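You operate a simulated robot arm through the tools that you are given. There is no shell and no other tool.

You run a simulated robot arm. Do the job below in one go: nothing can be reset, and whatever is moved stays where it is left.

JOB
Wipe the dust off the glass shelf and the oak top with the yellow cloth.
Fine: shelf first; rinse the cloth in the tub in between; it goes back where it stood. Set down upright: pale yellow cloth roll. What is to be rubbed or washed off counts as gone when no trace of it is left.

The check looks at the end state, three seconds after you hand in, the way a careful person would. Anything else that was tipped, shoved, dropped, spilled or broken makes it a failure. Flat cloth is picked up by pressing the open fingertips on it (5 to 10 N) and closing them slowly along it; thin cloth reads only 2 to 8 mm in the jaws.

ROBOT AND FRAMES
A 7-joint arm with a two-finger parallel gripper, fixed in place. Base frame: the origin is at the foot of the arm, x ahead of it, y to its left, z up. Lengths are in mm, angles in rad, forces in N, time in s.
Its first joint turns from -2.897 to 2.897 rad. Payload 4.4 kg.
The tool frame sits at the grasp point between the pads (the TCP): z along the fingers, y along the line on which they close. The tips reach 23 mm beyond it. The gripper opens to 94 mm. The fingers are 38 mm wide and 10 mm thick; the gripper's body (54 by 96 mm) begins 39 mm behind the TCP.
Orientation is told as [roll, pitch, yaw] about the base's x, y, z axes, in that order, counted from this pose: with the fingers straight down and closing along the base's y, the tool's x points along the base's -x, its y along +y and its z along -z.

CONTROLS
- The arm moves only by the tool step_arm. Its argument "targets" is one flat list of numbers, 7 for each row, row after row: the finger opening in mm, from 0 to 94, then the shift along the base's x, y, z in units of 400 mm (1.0 is 400 mm), then the turn, a rotation vector about the base's x, y, z in units of 60 degrees (1.0 is 60 degrees). In form: [fingers, x, y, z, rx, ry, rz, fingers, x, y, z, rx, ry, rz, ...]. A call has 1 to 20 rows; each row is the pose to reach, as a shift and turn from the pose commanded when the call began. A call with a number of a shift or a turn outside -1 to 1 is refused whole. Each row takes 0.2 s and may step no farther than 50 mm and 0.15 rad from the row before; otherwise, or with a gripper value out of range, the whole call is refused. A pose out of reach is approached as far as the arm can. The call stops where the force on the tool passes 40 N (or 10 N more than at its start, if that is more) or the arm is blocked; 0.2 s more then pass. The fingers move at their own pace (about 72 mm/s each) and stop on an object; they squeeze with about 30 N. The grip force told is the motor's: it shows also when the fingers shut on nothing. Time passes only in rows, and 0.2 s behind the last, so rows that repeat a pose let the fingers close. The reply holds the time, the measured pose of the TCP, the force on the tool along the base axes, the opening and the grip force, in the units named above and with some noise, with the torque about the TCP (base axes, N m) and any sound that the robot's microphone picked up.
- Cameras (640 x 400 px; columns grow to the right, rows downward): "scene" is fixed at [49.2, 499, 1390.4]; the picture's right is [-0.41, -0.91, 0.00], its down [-0.17, 0.08, -0.98] and it looks along [0.90, -0.41, -0.19] (base axes); focal length 304 px, centre (320, 200). "wrist" rides on the gripper at [86, 16, -74] in the tool frame; the picture's right is [-0.18, 0.98, 0.00], its down [-0.58, -0.11, -0.81] and it looks along [-0.79, -0.15, 0.59] (tool axes); focal length 243 px, centre (320, 200). There is no depth. A picture from a camera that has moved, and an enlarged one, comes with that camera's place and axes in the base frame and with its lens.
- camera(camera): a new picture of that camera. It takes no simulated time.
- inspect(camera, box): a new picture of the part [left, top, right, bottom] of that camera's present view, enlarged. It takes no simulated time.
- job_done(): hands the job in; it is judged then, once.

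Nothing tells you positions but the pictures and the camera data. Unless the task says otherwise, let go and move clear before handing in.

The tools are called after "Emit:" by a JSON object that holds its "method" and its "body". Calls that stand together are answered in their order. step_arm: Moves the arm, as the interface text tells. Its arguments: {"type":"object","properties":{"targets":{"type":"array"}},"required":["targets"]} The other tools are called the same way: camera (camera) takes a picture; inspect (camera, box) takes an enlarged picture of a part of a camera's view; job_done () hands the job in.

At the start:

```text
t: 0.0
position: [624.4, 216.7, 1439.4]
tcp_rot: [-0.001, 0.001, 0.0]
wrist_force: [-0.2, 0.0, -0.8]
moment: [0.01, 0.02, 0.01]
gripper_width: 94.0
gripper_force: 0.0
```

scene: 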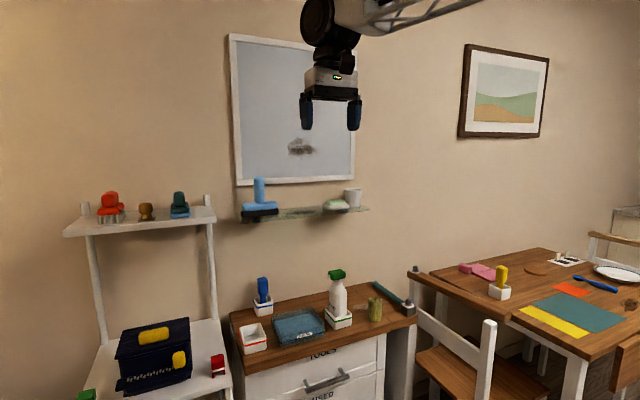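
wrist: 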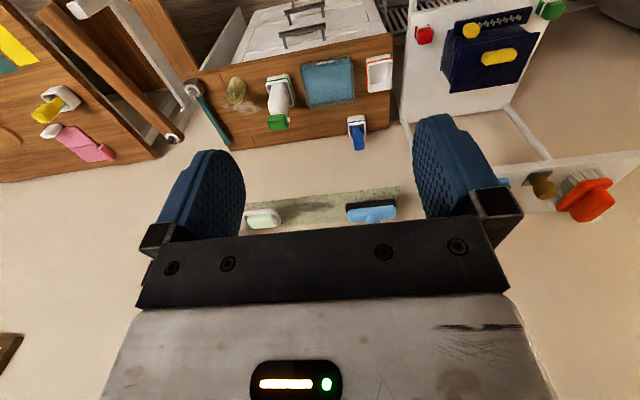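

I see a room with a whiteboard, a glass shelf below it with a few items, a cabinet with an oak top, a side rack and a table. I'll look closer at every part before moving.

Emit:
{"method": "inspect", "body": {"camera": "scene", "box": [220, 160, 400, 260]}}

Emit:
{"method": "inspect", "body": {"camera": "scene", "box": [220, 250, 430, 380]}}

Emit:
{"method": "inspect", "body": {"camera": "scene", "box": [50, 170, 240, 400]}}

Emit:
{"method": "inspect", "body": {"camera": "scene", "box": [400, 220, 640, 380]}}

Emit:
{"method": "inspect", "body": {"camera": "wrist", "box": [180, 20, 420, 240]}}

Emit:
{"method": "inspect", "body": {"camera": "wrist", "box": [0, 0, 200, 200]}}

```text
3.56 times, centred on (310, 210) of scene
camera zoom: at [49.2, 499.0, 1390.4], right [-0.41, -0.91, 0.0], down [-0.17, 0.08, -0.98], along [0.9, -0.41, -0.19], focal length 1080 px, centre (356, 164)
```

zoom: 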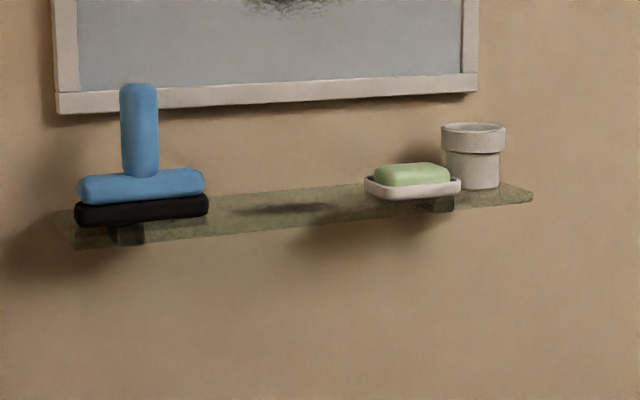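

```text
3.05 times, centred on (325, 315) of scene
camera zoom: at [49.2, 499.0, 1390.4], right [-0.41, -0.91, 0.0], down [-0.17, 0.08, -0.98], along [0.9, -0.41, -0.19], focal length 925 px, centre (305, -150)
```

zoom: 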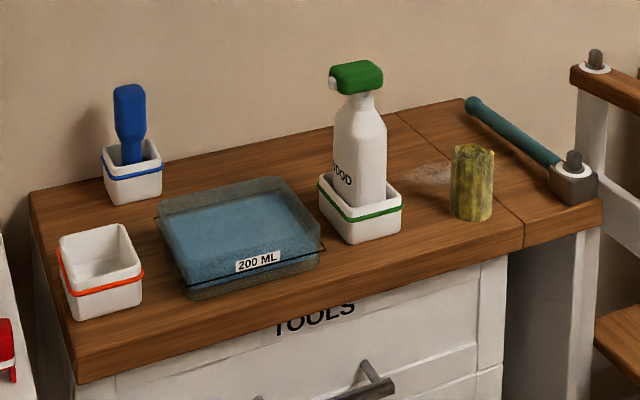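

```text
1.74 times, centred on (145, 285) of scene
camera zoom: at [49.2, 499.0, 1390.4], right [-0.41, -0.91, 0.0], down [-0.17, 0.08, -0.98], along [0.9, -0.41, -0.19], focal length 528 px, centre (624, 52)
```

zoom: 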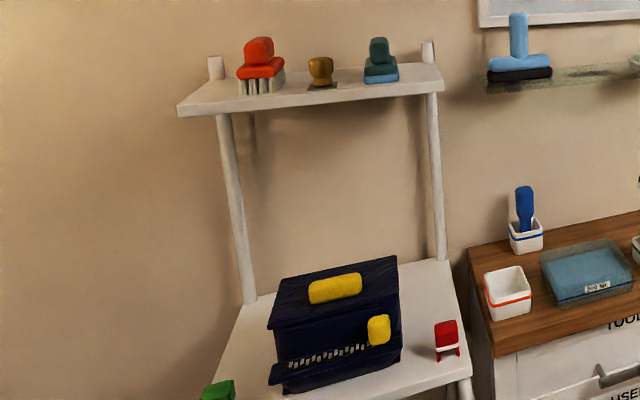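

```text
2.50 times, centred on (520, 300) of scene
camera zoom: at [49.2, 499.0, 1390.4], right [-0.41, -0.91, 0.0], down [-0.17, 0.08, -0.98], along [0.9, -0.41, -0.19], focal length 759 px, centre (-180, -50)
```

zoom: 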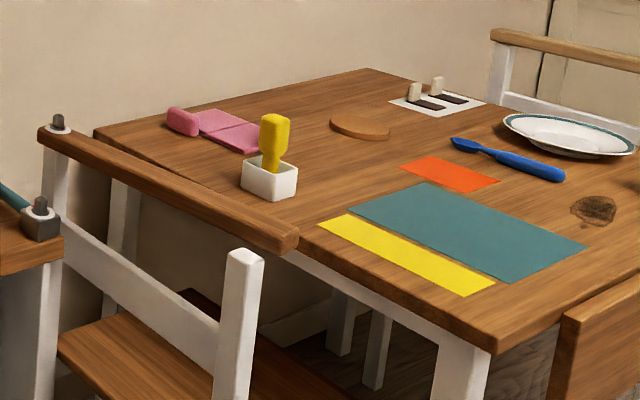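

```text
1.82 times, centred on (300, 130) of wrist
camera zoom: at [537.1, 232.7, 1512.4], right [0.18, 0.98, 0.0], down [0.58, -0.11, 0.81], along [0.79, -0.15, -0.59], focal length 441 px, centre (356, 327)
```

zoom: 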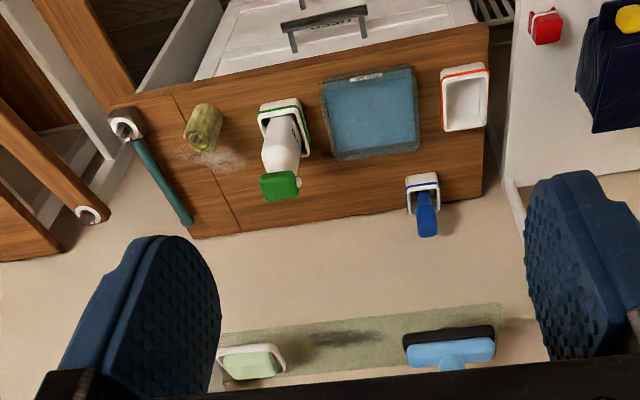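

```text
2.00 times, centred on (100, 100) of wrist
camera zoom: at [537.1, 232.7, 1512.4], right [0.18, 0.98, 0.0], down [0.58, -0.11, 0.81], along [0.79, -0.15, -0.59], focal length 485 px, centre (760, 400)
```

zoom: 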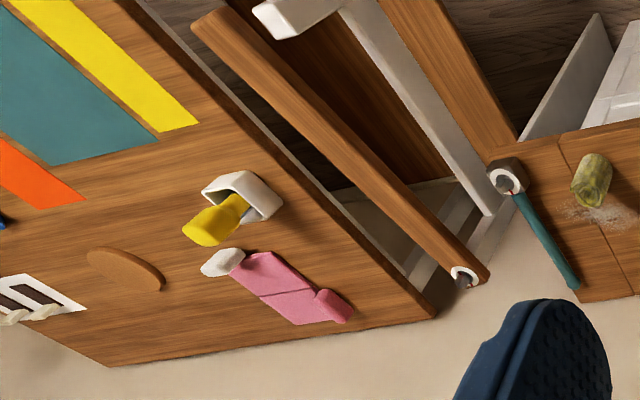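

I take the pale yellow roll to stand on the oak top near (875, -91, 767). The shelf dust is near (1094, 105, 1128) and the pale oak dust near (960, -110, 767). I'll bring the wrist camera closer to the shelf first to see it well.

Emit:
{"method": "step_arm", "body": {"targets": [94, 0.09, -0.03, -0.06, 0, 0, 0, 94, 0.19, -0.06, -0.12, 0, 0, 0, 94, 0.28, -0.09, -0.18, 0, 0, 0, 94, 0.37, -0.12, -0.24, 0, 0, 0, 94, 0.46, -0.15, -0.29, 0, 0, 0, 94, 0.55, -0.17, -0.33, 0, 0, 0, 94, 0.55, -0.17, -0.33, 0, 0, 0]}}

Emit:
{"method": "camera", "body": {"camera": "wrist"}}

Emit:
{"method": "camera", "body": {"camera": "scene"}}

```text
t: 1.6
position: [841.8, 146.4, 1308.0]
tcp_rot: [0.002, 0.0, 0.0]
wrist_force: [-0.7, -1.2, -0.3]
moment: [0.02, 0.01, 0.01]
gripper_width: 93.9
gripper_force: 0.1
```

```text
taken
camera wrist: at [754.2, 162.6, 1383.1], right [0.18, 0.98, 0.0], down [0.58, -0.11, 0.81], along [0.79, -0.15, -0.59], focal length 243 px, centre (320, 200)
```

wrist: 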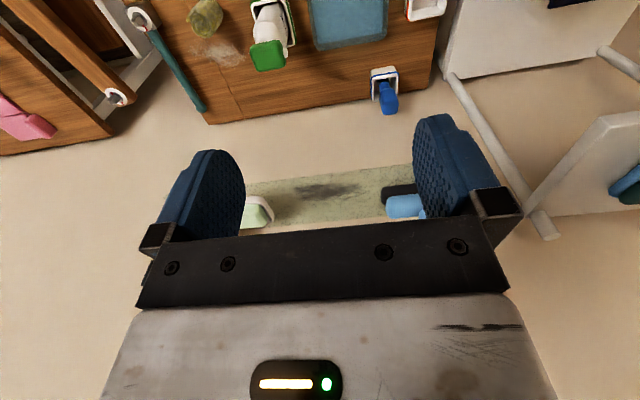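

```text
taken
```

scene: 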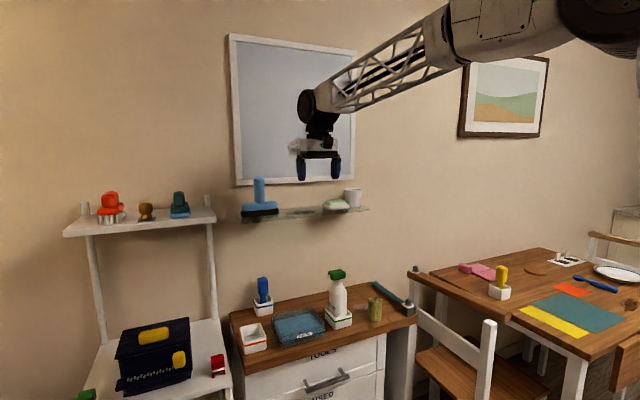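

The arm has a long lattice forearm, and the shelf is now in view between the fingers. I'll enlarge the dust and the items around it.

Emit:
{"method": "inspect", "body": {"camera": "wrist", "box": [230, 140, 430, 240]}}

Emit:
{"method": "inspect", "body": {"camera": "wrist", "box": [130, 0, 450, 150]}}

Emit:
{"method": "inspect", "body": {"camera": "scene", "box": [280, 80, 380, 190]}}

```text
3.20 times, centred on (330, 190) of wrist
camera zoom: at [754.2, 162.6, 1383.1], right [0.18, 0.98, 0.0], down [0.58, -0.11, 0.81], along [0.79, -0.15, -0.59], focal length 776 px, centre (288, 232)
```

zoom: 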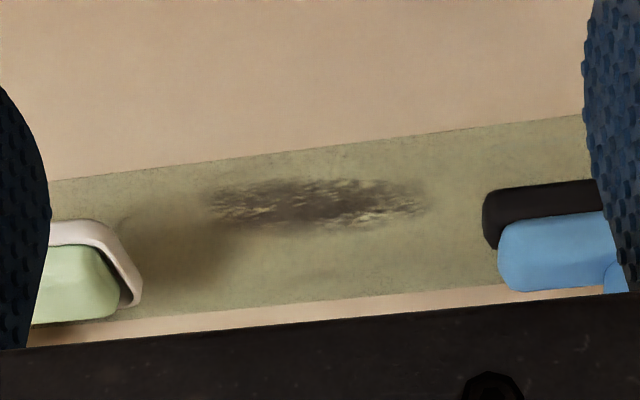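

```text
2.00 times, centred on (290, 75) of wrist
camera zoom: at [754.2, 162.6, 1383.1], right [0.18, 0.98, 0.0], down [0.58, -0.11, 0.81], along [0.79, -0.15, -0.59], focal length 485 px, centre (380, 450)
```

zoom: 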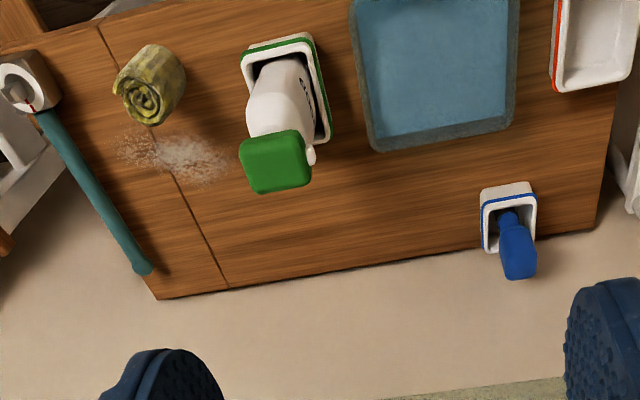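

```text
3.64 times, centred on (330, 135) of scene
camera zoom: at [49.2, 499.0, 1390.4], right [-0.41, -0.91, 0.0], down [-0.17, 0.08, -0.98], along [0.9, -0.41, -0.19], focal length 1104 px, centre (284, 436)
```

zoom: 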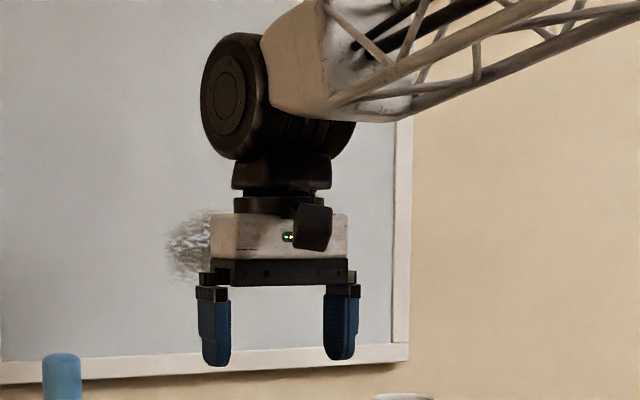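

The shelf dust spans roughly x 1044–1089 and y 60–178, between the soap dish and the squeegee. Before gripping anything I'll check with an empty hand, well above the shelf, that the arm can reach over it with the tool straight down.

Emit:
{"method": "step_arm", "body": {"targets": [94, 0.11, -0.02, 0, 0, 0, 0, 94, 0.22, -0.04, 0, 0, 0, 0, 94, 0.33, -0.06, 0, 0, 0, 0, 94, 0.44, -0.08, 0, 0, 0, 0, 94, 0.54, -0.08, 0, 0, 0, 0, 94, 0.58, -0.08, 0, 0, 0, 0, 94, 0.58, -0.08, 0, 0, 0, 0]}}

Emit:
{"method": "camera", "body": {"camera": "scene"}}

Emit:
{"method": "camera", "body": {"camera": "wrist"}}

```text
t: 3.2
position: [1078.5, 119.3, 1307.5]
tcp_rot: [0.0, 0.0, -0.001]
wrist_force: [0.1, -0.4, 0.6]
moment: [-0.02, 0.03, -0.01]
gripper_width: 94.1
gripper_force: 0.1
```

```text
taken
```

scene: 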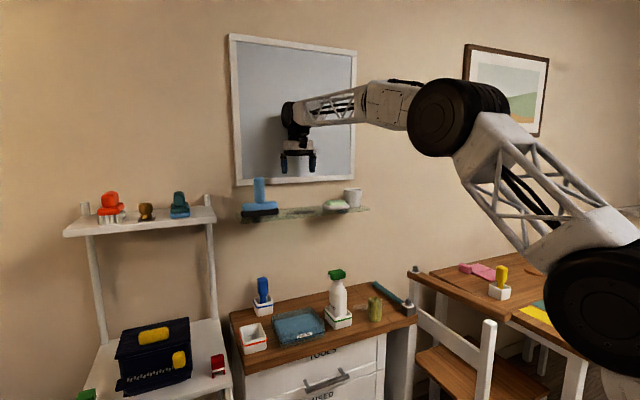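

```text
taken
camera wrist: at [990.3, 136.3, 1380.7], right [0.18, 0.98, 0.0], down [0.58, -0.11, 0.81], along [0.79, -0.15, -0.59], focal length 243 px, centre (320, 200)
```

wrist: 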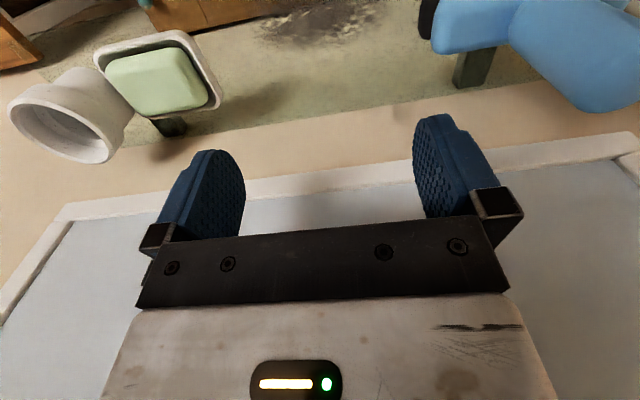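

The tool reaches over the shelf straight down with no trouble. I'll take enlarged views here of the dust and its neighbours.

Emit:
{"method": "inspect", "body": {"camera": "wrist", "box": [0, 0, 320, 180]}}

Emit:
{"method": "inspect", "body": {"camera": "wrist", "box": [220, 0, 640, 130]}}

Emit:
{"method": "inspect", "body": {"camera": "scene", "box": [225, 80, 385, 235]}}

```text
2.00 times, centred on (160, 90) of wrist
camera zoom: at [990.3, 136.3, 1380.7], right [0.18, 0.98, 0.0], down [0.58, -0.11, 0.81], along [0.79, -0.15, -0.59], focal length 485 px, centre (640, 420)
```

zoom: 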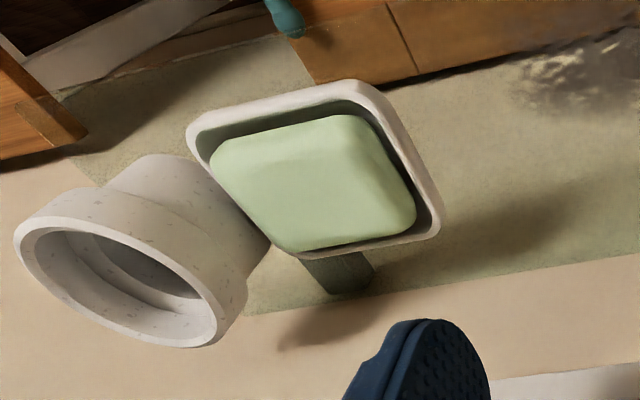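

```text
1.52 times, centred on (430, 65) of wrist
camera zoom: at [990.3, 136.3, 1380.7], right [0.18, 0.98, 0.0], down [0.58, -0.11, 0.81], along [0.79, -0.15, -0.59], focal length 370 px, centre (152, 406)
```

zoom: 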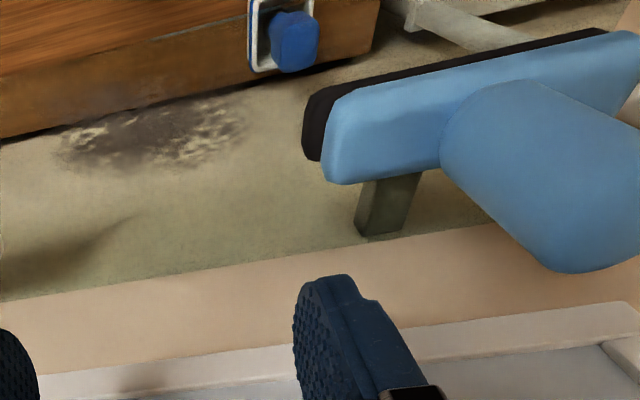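

```text
2.58 times, centred on (305, 158) of scene
camera zoom: at [49.2, 499.0, 1390.4], right [-0.41, -0.91, 0.0], down [-0.17, 0.08, -0.98], along [0.9, -0.41, -0.19], focal length 784 px, centre (359, 310)
```

zoom: 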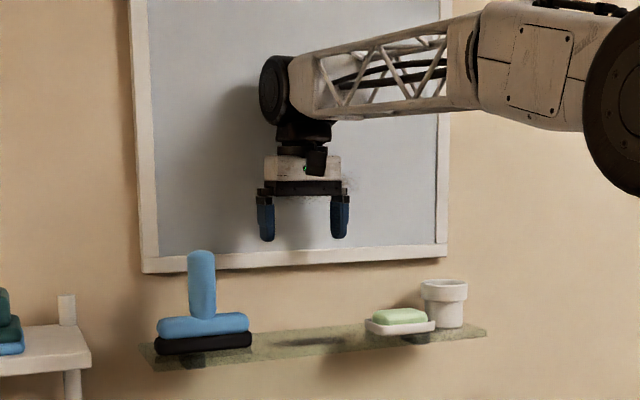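

The shelf top is near z 1134 and its front edge near x 1027. The whiteboard frame starts near x 1143, so wiping with the tool centre at x up to 1075 is safe. Next I'll back off and look at the roll and the oak top from close up.

Emit:
{"method": "step_arm", "body": {"targets": [94, -0.115, 0, 0, 0, 0, 0, 94, -0.23, 0, 0, 0, 0, 0, 94, -0.345, 0, 0, 0, 0, 0, 94, -0.46, 0, 0, 0, 0, 0, 94, -0.575, 0, 0, 0, 0, 0, 94, -0.69, 0, 0, 0, 0, 0, 94, -0.718, -0.046, -0.096, 0, 0, 0, 94, -0.746, -0.093, -0.193, 0, 0, 0, 94, -0.773, -0.139, -0.289, 0, 0, 0, 94, -0.801, -0.185, -0.385, 0, 0, 0, 94, -0.829, -0.232, -0.482, 0, 0, 0, 94, -0.857, -0.278, -0.578, 0, 0, 0, 94, -0.884, -0.324, -0.674, 0, 0, 0, 94, -0.912, -0.371, -0.771, 0, 0, 0, 94, -0.94, -0.417, -0.867, 0, 0, 0, 94, -0.94, -0.417, -0.867, 0, 0, 0]}}

Emit:
{"method": "camera", "body": {"camera": "wrist"}}

Emit:
{"method": "camera", "body": {"camera": "scene"}}

```text
t: 6.6
position: [697.4, -55.5, 959.8]
tcp_rot: [-0.001, 0.001, 0.002]
wrist_force: [-0.1, 1.5, -0.6]
moment: [0.01, 0.02, 0.02]
gripper_width: 94.1
gripper_force: 0.0
```

```text
taken
camera wrist: at [609.7, -38.2, 1034.1], right [0.18, 0.98, 0.0], down [0.58, -0.11, 0.81], along [0.79, -0.15, -0.59], focal length 243 px, centre (320, 200)
```

wrist: 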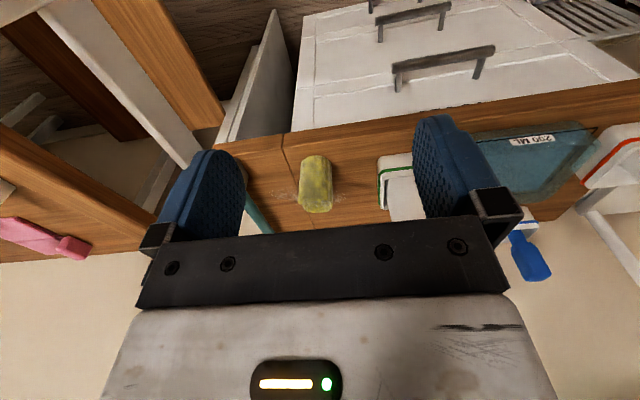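

```text
taken
```

scene: 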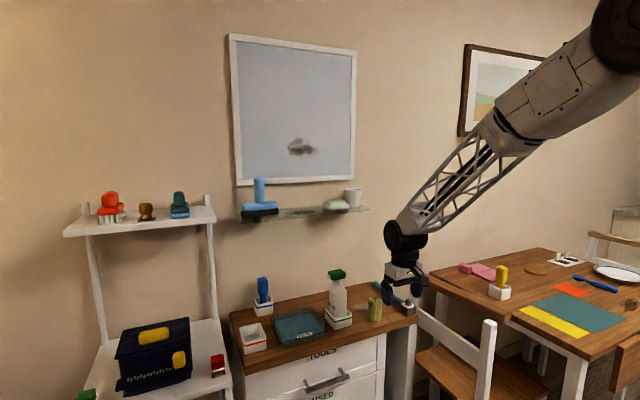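

Emit:
{"method": "inspect", "body": {"camera": "wrist", "box": [230, 120, 430, 240]}}

Emit:
{"method": "inspect", "body": {"camera": "scene", "box": [260, 260, 420, 360]}}

Emit:
{"method": "inspect", "body": {"camera": "scene", "box": [345, 275, 425, 335]}}

```text
3.20 times, centred on (330, 180) of wrist
camera zoom: at [609.7, -38.2, 1034.1], right [0.18, 0.98, 0.0], down [0.58, -0.11, 0.81], along [0.79, -0.15, -0.59], focal length 776 px, centre (288, 264)
```

zoom: 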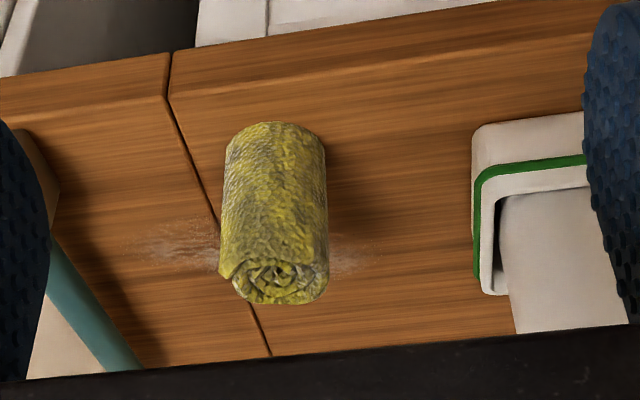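

```text
4.00 times, centred on (340, 310) of scene
camera zoom: at [49.2, 499.0, 1390.4], right [-0.41, -0.91, 0.0], down [-0.17, 0.08, -0.98], along [0.9, -0.41, -0.19], focal length 1215 px, centre (240, -240)
```

zoom: 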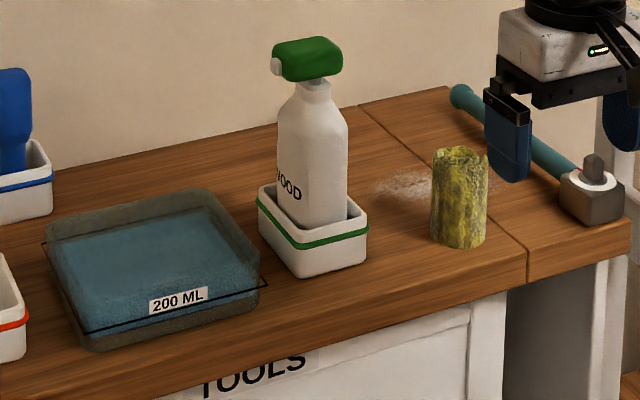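

```text
6.67 times, centred on (385, 305) of scene
camera zoom: at [49.2, 499.0, 1390.4], right [-0.41, -0.91, 0.0], down [-0.17, 0.08, -0.98], along [0.9, -0.41, -0.19], focal length 2024 px, centre (-113, -500)
```

zoom: 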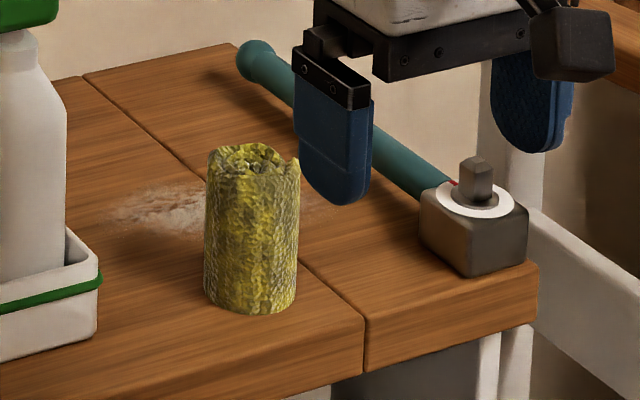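

The roll stands upright at about (878, -93), with a radius near 24.5 and its top near z 842. The oak dust runs behind it and across the seam. I'll look at the tub more closely before gripping.

Emit:
{"method": "inspect", "body": {"camera": "scene", "box": [262, 300, 334, 345]}}

Emit:
{"method": "inspect", "body": {"camera": "wrist", "box": [440, 90, 640, 215]}}

```text
8.89 times, centred on (298, 322) of scene
camera zoom: at [49.2, 499.0, 1390.4], right [-0.41, -0.91, 0.0], down [-0.17, 0.08, -0.98], along [0.9, -0.41, -0.19], focal length 2699 px, centre (516, -889)
```

zoom: 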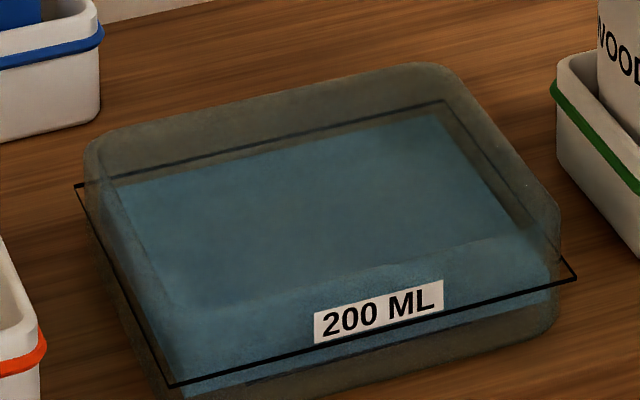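

```text
3.20 times, centred on (540, 152) of wrist
camera zoom: at [609.7, -38.2, 1034.1], right [0.18, 0.98, 0.0], down [0.58, -0.11, 0.81], along [0.79, -0.15, -0.59], focal length 776 px, centre (-384, 352)
```

zoom: 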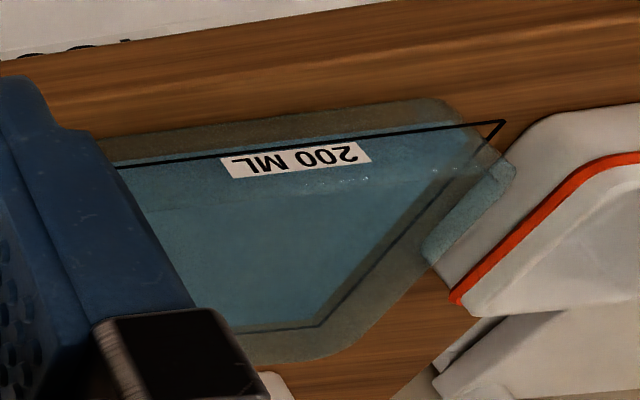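

The tub spans about x 857–976 and y 113–256, with its rim near z 807 and the waterline near 787, so I'll work there with the camera side toward the robot (yaw 0). First I'll hold still for a moment to see how the measured pose compares with the commanded one, then move above the roll.

Emit:
{"method": "step_arm", "body": {"targets": [94, 0, 0, 0, 0, 0, 0, 94, 0, 0, 0, 0, 0, 0, 94, 0, 0, 0, 0, 0, 0]}}

Emit:
{"method": "step_arm", "body": {"targets": [94, 0.1, -0.02, 0, 0, 0, 0, 94, 0.2, -0.05, 0, 0, 0, 0, 94, 0.3, -0.08, 0, 0, 0, 0, 94, 0.4, -0.1, 0, 0, 0, 0, 94, 0.445, -0.108, 0, 0, 0, 0, 94, 0.445, -0.108, 0, 0, 0, 0, 94, 0.445, -0.108, 0, 0, 0, 0]}}

Emit:
{"method": "camera", "body": {"camera": "wrist"}}

Emit:
{"method": "camera", "body": {"camera": "scene"}}

```text
t: 7.4
position: [697.2, -54.8, 961.6]
tcp_rot: [0.003, 0.001, 0.0]
wrist_force: [0.2, -0.1, 0.6]
moment: [-0.02, -0.01, -0.05]
gripper_width: 94.0
gripper_force: 0.1
```

```text
t: 9.0
position: [879.3, -94.6, 957.9]
tcp_rot: [0.0, 0.002, 0.001]
wrist_force: [0.2, 0.6, -0.2]
moment: [-0.02, -0.02, 0.01]
gripper_width: 94.0
gripper_force: 0.1
```

```text
taken
camera wrist: at [791.0, -76.9, 1032.6], right [0.18, 0.98, 0.0], down [0.58, -0.11, 0.81], along [0.79, -0.15, -0.59], focal length 243 px, centre (320, 200)
```

wrist: 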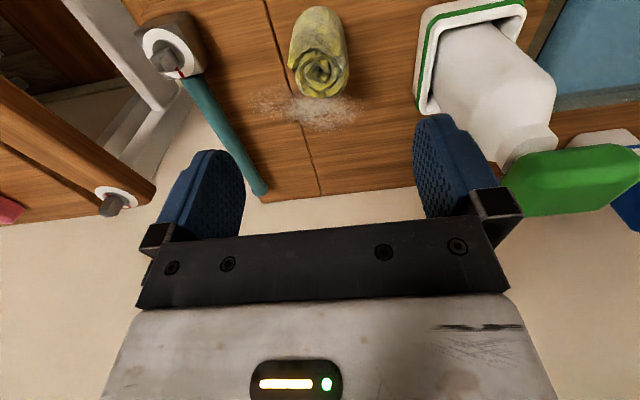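

```text
taken
```

scene: 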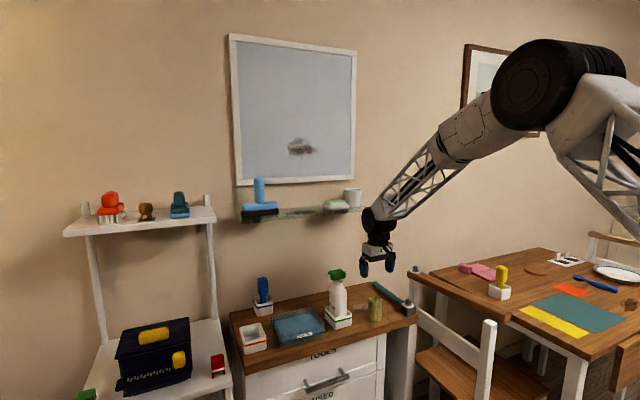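

I'm above the roll now. I'll enlarge this near-vertical view to refine the roll and dust positions.

Emit:
{"method": "inspect", "body": {"camera": "wrist", "box": [220, 0, 420, 140]}}

Emit:
{"method": "inspect", "body": {"camera": "scene", "box": [345, 225, 425, 335]}}

```text
2.86 times, centred on (320, 70) of wrist
camera zoom: at [791.0, -76.9, 1032.6], right [0.18, 0.98, 0.0], down [0.58, -0.11, 0.81], along [0.79, -0.15, -0.59], focal length 693 px, centre (320, 571)
```

zoom: 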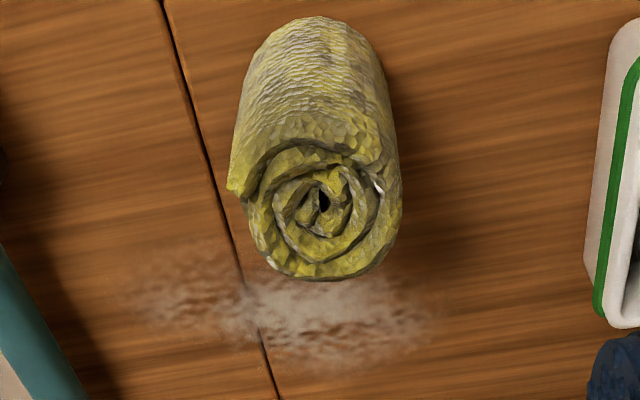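

```text
3.64 times, centred on (385, 280) of scene
camera zoom: at [49.2, 499.0, 1390.4], right [-0.41, -0.91, 0.0], down [-0.17, 0.08, -0.98], along [0.9, -0.41, -0.19], focal length 1104 px, centre (84, -91)
```

zoom: 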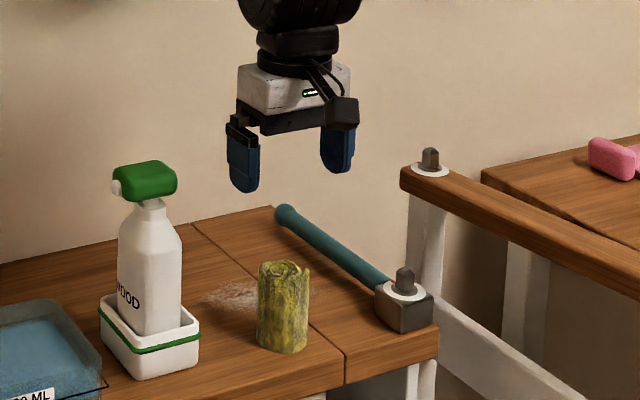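

The roll centre is about (881, -93) and the oak dust spans x 922–995, y -188 to -60, clear of the roll's own spot. I'll lower the open fingers around the roll to a TCP height near 814.

Emit:
{"method": "step_arm", "body": {"targets": [94, 0.006, 0, -0.1, 0, 0, 0, 94, 0.006, 0, -0.2, 0, 0, 0, 94, 0.006, 0, -0.28, 0, 0, 0, 94, 0.006, 0, -0.33, 0, 0, 0, 94, 0.006, 0, -0.362, 0, 0, 0, 94, 0.006, 0, -0.362, 0, 0, 0]}}

Emit:
{"method": "camera", "body": {"camera": "wrist"}}

Emit:
{"method": "inspect", "body": {"camera": "scene", "box": [345, 265, 425, 335]}}

```text
t: 10.4
position: [881.0, -94.8, 814.1]
tcp_rot: [-0.001, 0.0, 0.0]
wrist_force: [-0.4, -0.3, -1.0]
moment: [-0.01, -0.01, -0.03]
gripper_width: 94.2
gripper_force: 0.0
```

```text
taken
camera wrist: at [793.8, -78.8, 888.5], right [0.18, 0.98, 0.0], down [0.58, -0.11, 0.81], along [0.79, -0.15, -0.59], focal length 243 px, centre (320, 200)
```

wrist: 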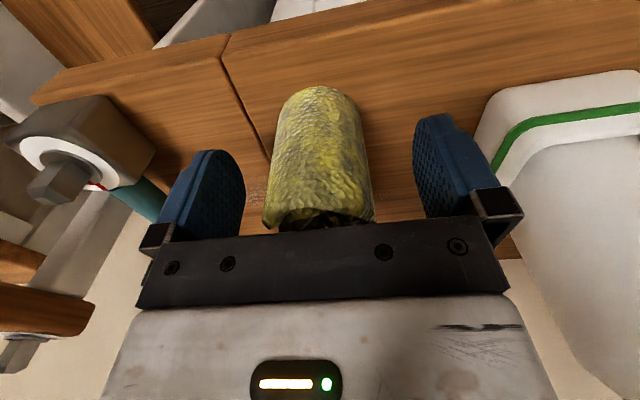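

```text
5.71 times, centred on (385, 300) of scene
camera zoom: at [49.2, 499.0, 1390.4], right [-0.41, -0.91, 0.0], down [-0.17, 0.08, -0.98], along [0.9, -0.41, -0.19], focal length 1735 px, centre (-51, -371)
```

zoom: 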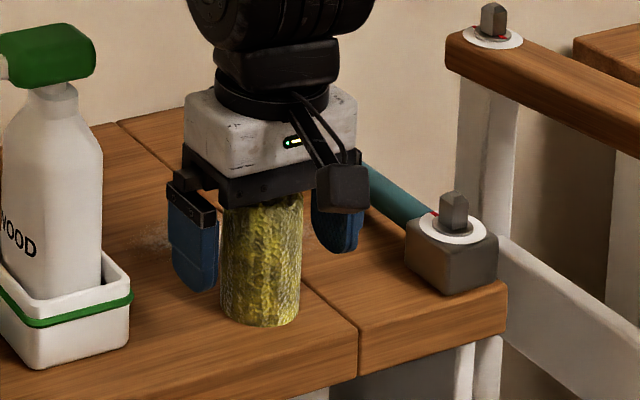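

The roll sits centred between the fingers and the body clears its top. Now I'll close slowly on it.

Emit:
{"method": "step_arm", "body": {"targets": [84, 0, 0, 0, 0, 0, 0, 74, 0, 0, 0, 0, 0, 0, 66, 0, 0, 0, 0, 0, 0, 60, 0, 0, 0, 0, 0, 0, 54, 0, 0, 0, 0, 0, 0, 50, 0, 0, 0, 0, 0, 0, 46, 0, 0, 0, 0, 0, 0, 42, 0, 0, 0, 0, 0, 0, 38, 0, 0, 0, 0, 0, 0, 34, 0, 0, 0, 0, 0, 0, 30, 0, 0, 0, 0, 0, 0, 30, 0, 0, 0, 0, 0, 0]}}

Emit:
{"method": "camera", "body": {"camera": "wrist"}}

Emit:
{"method": "inspect", "body": {"camera": "scene", "box": [345, 265, 425, 335]}}

```text
t: 13.0
position: [883.1, -95.3, 813.4]
tcp_rot: [-0.001, -0.001, 0.0]
wrist_force: [-0.1, -0.4, 2.0]
moment: [0.0, -0.04, 0.02]
gripper_width: 50.7
gripper_force: 30.4
```

```text
taken
camera wrist: at [793.7, -78.7, 888.6], right [0.18, 0.98, 0.0], down [0.58, -0.11, 0.81], along [0.79, -0.15, -0.59], focal length 243 px, centre (320, 200)
```

wrist: 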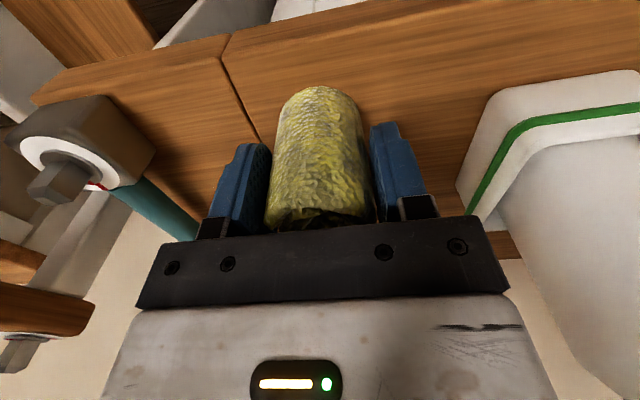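

```text
5.71 times, centred on (385, 300) of scene
camera zoom: at [49.2, 499.0, 1390.4], right [-0.41, -0.91, 0.0], down [-0.17, 0.08, -0.98], along [0.9, -0.41, -0.19], focal length 1735 px, centre (-51, -371)
```

zoom: 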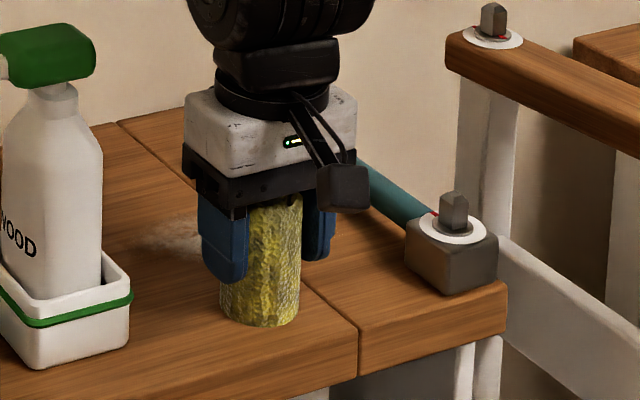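

The grip is firm at 50.7 mm and 30 N, and I'll remember this commanded pose as the roll's home. I'll lift straight up and check that it hangs well.

Emit:
{"method": "step_arm", "body": {"targets": [30, 0, 0, 0.03, 0, 0, 0, 30, 0, 0, 0.08, 0, 0, 0, 30, 0, 0, 0.15, 0, 0, 0, 30, 0, 0, 0.25, 0, 0, 0, 30, 0, 0, 0.35, 0, 0, 0, 30, 0, 0, 0.45, 0, 0, 0, 30, 0, 0, 0.45, 0, 0, 0]}}

Emit:
{"method": "camera", "body": {"camera": "wrist"}}

Emit:
{"method": "camera", "body": {"camera": "scene"}}

Emit:
{"method": "inspect", "body": {"camera": "scene", "box": [345, 265, 425, 335]}}

```text
t: 14.6
position: [881.6, -89.4, 997.5]
tcp_rot: [-0.001, 0.001, 0.001]
wrist_force: [1.0, -0.5, -0.6]
moment: [-0.01, 0.0, 0.0]
gripper_width: 50.7
gripper_force: 29.4
```

```text
taken
camera wrist: at [795.3, -73.5, 1071.5], right [0.18, 0.98, 0.0], down [0.58, -0.11, 0.81], along [0.79, -0.15, -0.59], focal length 243 px, centre (320, 200)
```

wrist: 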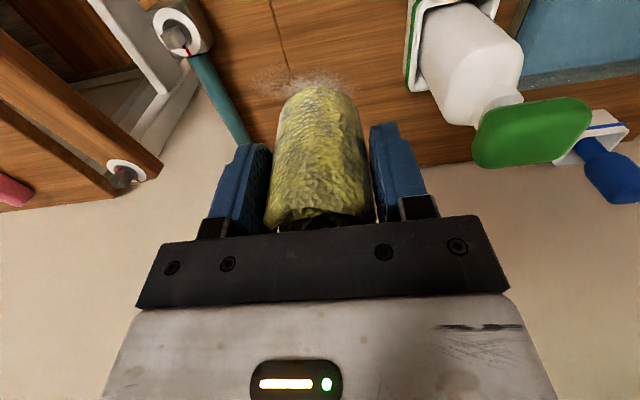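

```text
taken
```

scene: 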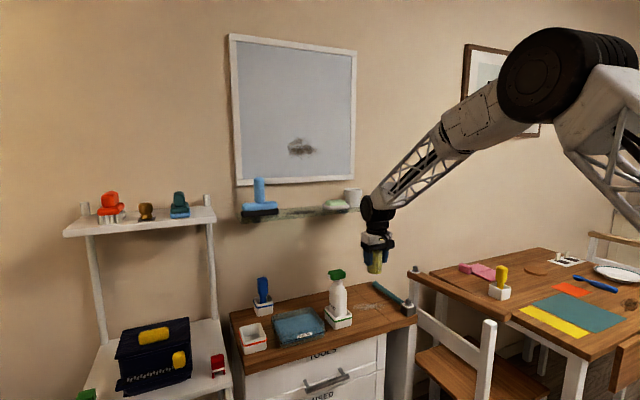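

```text
5.71 times, centred on (385, 300) of scene
camera zoom: at [49.2, 499.0, 1390.4], right [-0.41, -0.91, 0.0], down [-0.17, 0.08, -0.98], along [0.9, -0.41, -0.19], focal length 1735 px, centre (-51, -371)
```

zoom: 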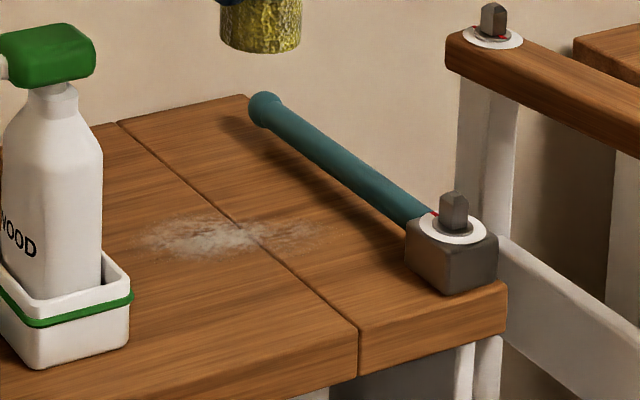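

The roll hangs straight and the whole oak dust patch is now visible. I'll raise it to shelf height, turning the gripper 90° so the fingers close front to back, and move in front of the shelf dust.

Emit:
{"method": "step_arm", "body": {"targets": [30, 0, 0, 0.1, 0, 0, 0.125, 30, 0, 0, 0.2, 0, 0, 0.25, 30, 0, 0, 0.3, 0, 0, 0.375, 30, 0, 0, 0.4, 0, 0, 0.5, 30, 0, 0, 0.5, 0, 0, 0.625, 30, 0, 0, 0.62, 0, 0, 0.75, 30, 0, 0.087, 0.62, 0, 0, 0.875, 30, 0, 0.174, 0.62, 0, 0, 1.0, 30, 0, 0.26, 0.62, 0, 0, 1.0, 30, 0, 0.347, 0.62, 0, 0, 1.0, 30, 0, 0.434, 0.62, 0, 0, 1.0, 30, 0, 0.52, 0.62, 0, 0, 1.0, 30, 0, 0.52, 0.62, 0, 0, 1.0]}}

Emit:
{"method": "step_arm", "body": {"targets": [30, 0, 0, 0, 0, 0, 0.125, 30, 0, 0, 0, 0, 0, 0.25, 30, 0, 0, 0, 0, 0, 0.375, 30, 0, 0, 0, 0, 0, 0.5, 30, 0, 0, 0, 0, 0, 0.5]}}

Emit:
{"method": "camera", "body": {"camera": "wrist"}}

Emit:
{"method": "camera", "body": {"camera": "scene"}}

```text
t: 17.4
position: [880.0, 111.7, 1243.1]
tcp_rot: [0.001, -0.001, 1.048]
wrist_force: [0.1, -0.3, -0.9]
moment: [0.01, 0.03, -0.02]
gripper_width: 50.4
gripper_force: 29.6
```

```text
t: 18.6
position: [879.2, 114.1, 1242.6]
tcp_rot: [-0.001, -0.001, 1.574]
wrist_force: [0.1, 0.2, -0.6]
moment: [-0.01, 0.02, -0.02]
gripper_width: 50.6
gripper_force: 30.1
```

```text
taken
camera wrist: at [862.7, 27.6, 1316.7], right [-0.98, 0.18, 0.0], down [0.11, 0.58, 0.81], along [0.15, 0.79, -0.59], focal length 243 px, centre (320, 200)
```

wrist: 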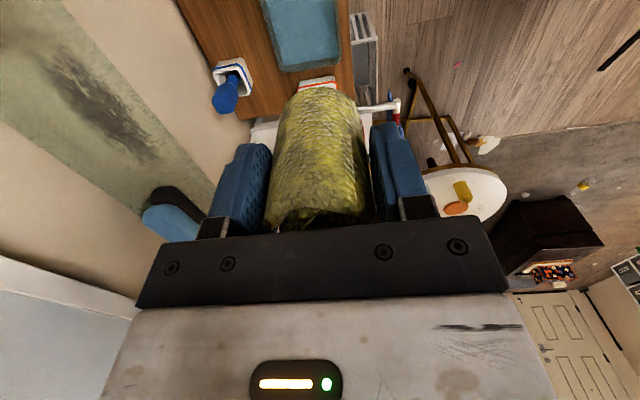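

```text
taken
```

scene: 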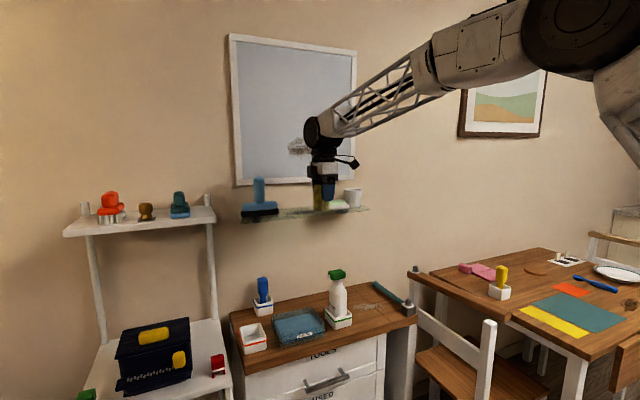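

The roll faces the shelf and the camera is on the soap-dish side, clear of the squeegee. I'll move in over the dust and come down close to the glass.

Emit:
{"method": "step_arm", "body": {"targets": [30, 0.11, 0, 0, 0, 0, 0, 30, 0.22, 0, 0, 0, 0, 0, 30, 0.33, 0, 0, 0, 0, 0, 30, 0.41, 0, 0, 0, 0, 0, 30, 0.45, 0, 0, 0, 0, 0, 30, 0.45, 0, -0.05, 0, 0, 0, 30, 0.45, 0, -0.1, 0, 0, 0, 30, 0.45, 0, -0.12, 0, 0, 0, 30, 0.45, 0, -0.12, 0, 0, 0]}}

Emit:
{"method": "camera", "body": {"camera": "wrist"}}

Emit:
{"method": "inspect", "body": {"camera": "scene", "box": [225, 90, 385, 235]}}

Emit:
{"method": "inspect", "body": {"camera": "scene", "box": [270, 165, 360, 225]}}

```text
t: 20.6
position: [1062.1, 112.8, 1193.6]
tcp_rot: [-0.001, 0.0, 1.57]
wrist_force: [0.7, -1.9, 9.5]
moment: [0.02, 0.07, 0.04]
gripper_width: 50.6
gripper_force: 30.0
```

```text
taken
camera wrist: at [1043.9, 27.8, 1268.6], right [-0.98, 0.18, 0.0], down [0.11, 0.58, 0.81], along [0.15, 0.79, -0.59], focal length 243 px, centre (320, 200)
```

wrist: 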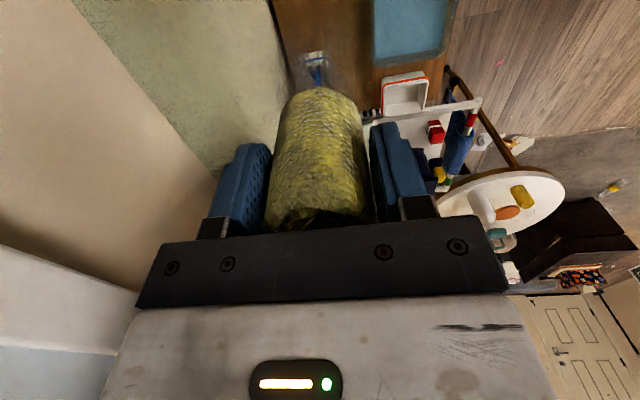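

```text
2.76 times, centred on (305, 162) of scene
camera zoom: at [49.2, 499.0, 1390.4], right [-0.41, -0.91, 0.0], down [-0.17, 0.08, -0.98], along [0.9, -0.41, -0.19], focal length 838 px, centre (361, 303)
```

zoom: 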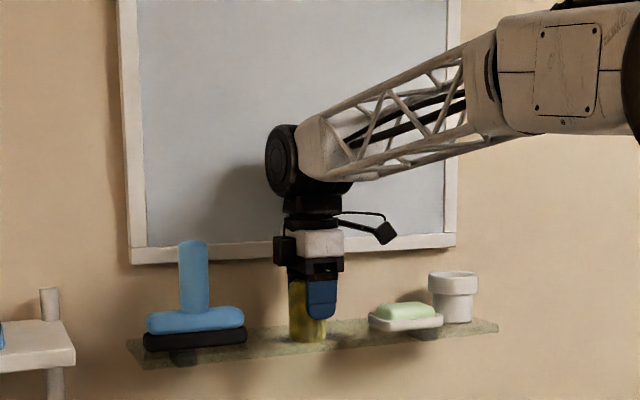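

```text
6.67 times, centred on (315, 195) of scene
camera zoom: at [49.2, 499.0, 1390.4], right [-0.41, -0.91, 0.0], down [-0.17, 0.08, -0.98], along [0.9, -0.41, -0.19], focal length 2024 px, centre (353, 233)
```

zoom: 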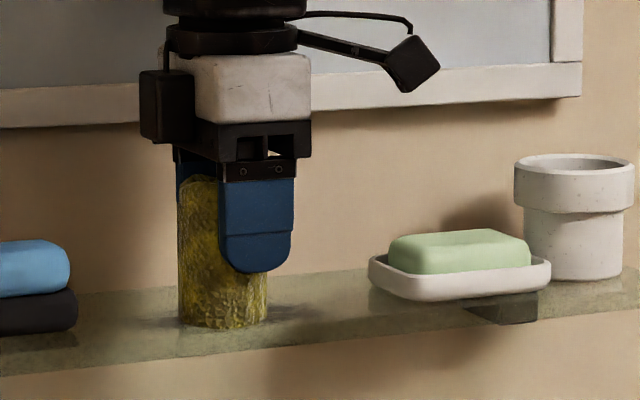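

I'm already touching the glass with about 9.5 N, a good wiping pressure, and the roll stands flat on it. I'll make a first slow pass along the dust.

Emit:
{"method": "step_arm", "body": {"targets": [30, 0, 0.03, 0, 0, 0, 0, 30, 0, 0.06, 0, 0, 0, 0, 30, 0, 0.09, 0, 0, 0, 0, 30, 0, 0.12, 0, 0, 0, 0, 30, 0, 0.14, 0, 0, 0, 0, 30, 0, 0.14, 0, 0, 0, 0]}}

Emit:
{"method": "inspect", "body": {"camera": "scene", "box": [250, 165, 360, 225]}}

Emit:
{"method": "camera", "body": {"camera": "wrist"}}

```text
t: 22.0
position: [1060.5, 168.7, 1194.0]
tcp_rot: [-0.001, -0.001, 1.57]
wrist_force: [-0.7, -4.9, 8.7]
moment: [-0.01, 0.09, 0.01]
gripper_width: 50.7
gripper_force: 30.2
```

```text
5.82 times, centred on (305, 195) of scene
camera zoom: at [49.2, 499.0, 1390.4], right [-0.41, -0.91, 0.0], down [-0.17, 0.08, -0.98], along [0.9, -0.41, -0.19], focal length 1767 px, centre (407, 229)
```

zoom: 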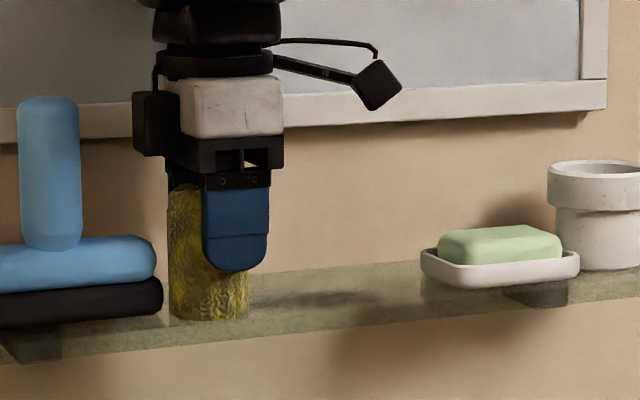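

```text
taken
camera wrist: at [1043.9, 83.3, 1268.6], right [-0.98, 0.18, 0.0], down [0.11, 0.58, 0.81], along [0.15, 0.79, -0.59], focal length 243 px, centre (320, 200)
```

wrist: 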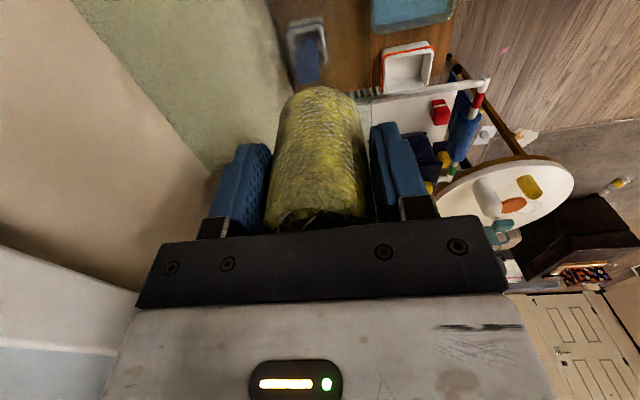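

Contact is steady at about 9 N and the squeegee is still clear by several millimetres, so I won't go any further that way. I'll sweep back the other way along the same line.

Emit:
{"method": "step_arm", "body": {"targets": [30, 0, -0.03, 0, 0, 0, 0, 30, 0, -0.06, 0, 0, 0, 0, 30, 0, -0.09, 0, 0, 0, 0, 30, 0, -0.12, 0, 0, 0, 0, 30, 0, -0.15, 0, 0, 0, 0, 30, 0, -0.18, 0, 0, 0, 0, 30, 0, -0.21, 0, 0, 0, 0, 30, 0, -0.24, 0, 0, 0, 0, 30, 0, -0.27, 0, 0, 0, 0, 30, 0, -0.28, 0, 0, 0, 0]}}

Emit:
{"method": "inspect", "body": {"camera": "scene", "box": [250, 165, 360, 225]}}

Emit:
{"method": "camera", "body": {"camera": "wrist"}}

```text
t: 24.2
position: [1061.1, 59.2, 1194.7]
tcp_rot: [-0.001, 0.001, 1.569]
wrist_force: [0.3, -0.5, 0.1]
moment: [-0.02, 0.01, 0.01]
gripper_width: 50.5
gripper_force: 30.0
```

```text
5.82 times, centred on (305, 195) of scene
camera zoom: at [49.2, 499.0, 1390.4], right [-0.41, -0.91, 0.0], down [-0.17, 0.08, -0.98], along [0.9, -0.41, -0.19], focal length 1767 px, centre (407, 229)
```

zoom: 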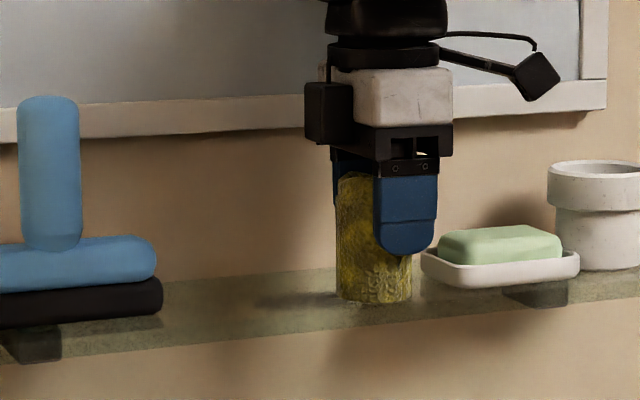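

```text
taken
camera wrist: at [1044.0, -27.0, 1269.2], right [-0.98, 0.18, 0.0], down [0.11, 0.58, 0.81], along [0.15, 0.79, -0.59], focal length 243 px, centre (320, 200)
```

wrist: 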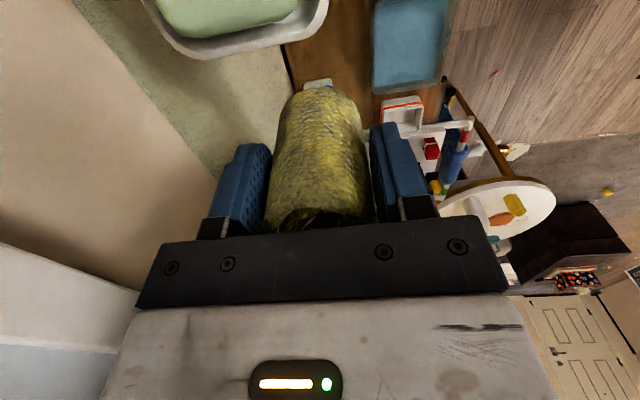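

Pressure fell to zero at this end, so the roll is barely touching here. I'll lower in small steps to find contact again.

Emit:
{"method": "step_arm", "body": {"targets": [30, 0, 0, -0.005, 0, 0, 0, 30, 0, 0, -0.005, 0, 0, 0]}}

Emit:
{"method": "step_arm", "body": {"targets": [30, 0, 0, -0.005, 0, 0, 0, 30, 0, 0, -0.005, 0, 0, 0]}}

```text
t: 24.8
position: [1062.4, 58.5, 1193.5]
tcp_rot: [-0.001, -0.001, 1.571]
wrist_force: [3.1, 4.0, 12.4]
moment: [0.35, -0.05, -0.03]
gripper_width: 50.9
gripper_force: 29.9
```

```text
t: 25.4
position: [1060.5, 57.2, 1192.2]
tcp_rot: [-0.003, -0.001, 1.571]
wrist_force: [-0.3, -0.9, 34.9]
moment: [0.26, 0.36, 0.2]
gripper_width: 50.8
gripper_force: 29.9
```

The contact is stiff here (about 11 N/mm), so I'll ease back up 2 mm. Then I'll sweep a second line slightly further back, raising a touch along the way to hold 8–12 N.

Emit:
{"method": "step_arm", "body": {"targets": [30, 0, 0, 0.005, 0, 0, 0, 30, 0.015, 0, 0.005, 0, 0, 0, 30, 0.03, 0, 0.005, 0, 0, 0, 30, 0.03, 0, 0.005, 0, 0, 0]}}

Emit:
{"method": "step_arm", "body": {"targets": [30, 0, 0.03, 0.0005, 0, 0, 0, 30, 0, 0.06, 0.001, 0, 0, 0, 30, 0, 0.09, 0.0015, 0, 0, 0, 30, 0, 0.12, 0.002, 0, 0, 0, 30, 0, 0.14, 0.0025, 0, 0, 0]}}

Emit:
{"method": "step_arm", "body": {"targets": [30, 0, 0.03, 0.0005, 0, 0, 0, 30, 0, 0.06, 0.001, 0, 0, 0, 30, 0, 0.09, 0.001, 0, 0, 0, 30, 0, 0.12, 0.001, 0, 0, 0, 30, 0, 0.135, 0.001, 0, 0, 0]}}

Emit:
{"method": "inspect", "body": {"camera": "scene", "box": [250, 165, 360, 225]}}

```text
t: 26.4
position: [1072.4, 57.5, 1192.2]
tcp_rot: [0.001, 0.0, 1.57]
wrist_force: [-8.2, 1.5, 16.2]
moment: [0.21, 0.41, 0.09]
gripper_width: 50.5
gripper_force: 29.8
```

```text
t: 27.6
position: [1073.9, 113.9, 1192.7]
tcp_rot: [0.0, 0.001, 1.572]
wrist_force: [0.2, 0.1, -0.3]
moment: [0.01, 0.01, -0.01]
gripper_width: 50.4
gripper_force: 30.2
```

```text
t: 28.8
position: [1073.9, 166.2, 1193.5]
tcp_rot: [0.001, 0.0, 1.57]
wrist_force: [0.3, 0.2, -0.9]
moment: [-0.02, 0.0, -0.02]
gripper_width: 50.2
gripper_force: 29.7
```

```text
5.82 times, centred on (305, 195) of scene
camera zoom: at [49.2, 499.0, 1390.4], right [-0.41, -0.91, 0.0], down [-0.17, 0.08, -0.98], along [0.9, -0.41, -0.19], focal length 1767 px, centre (407, 229)
```

zoom: 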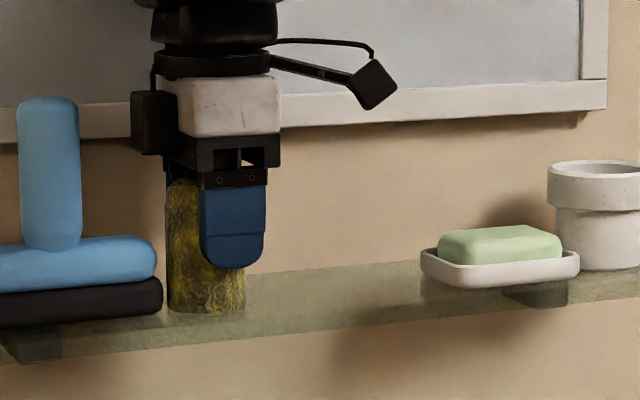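

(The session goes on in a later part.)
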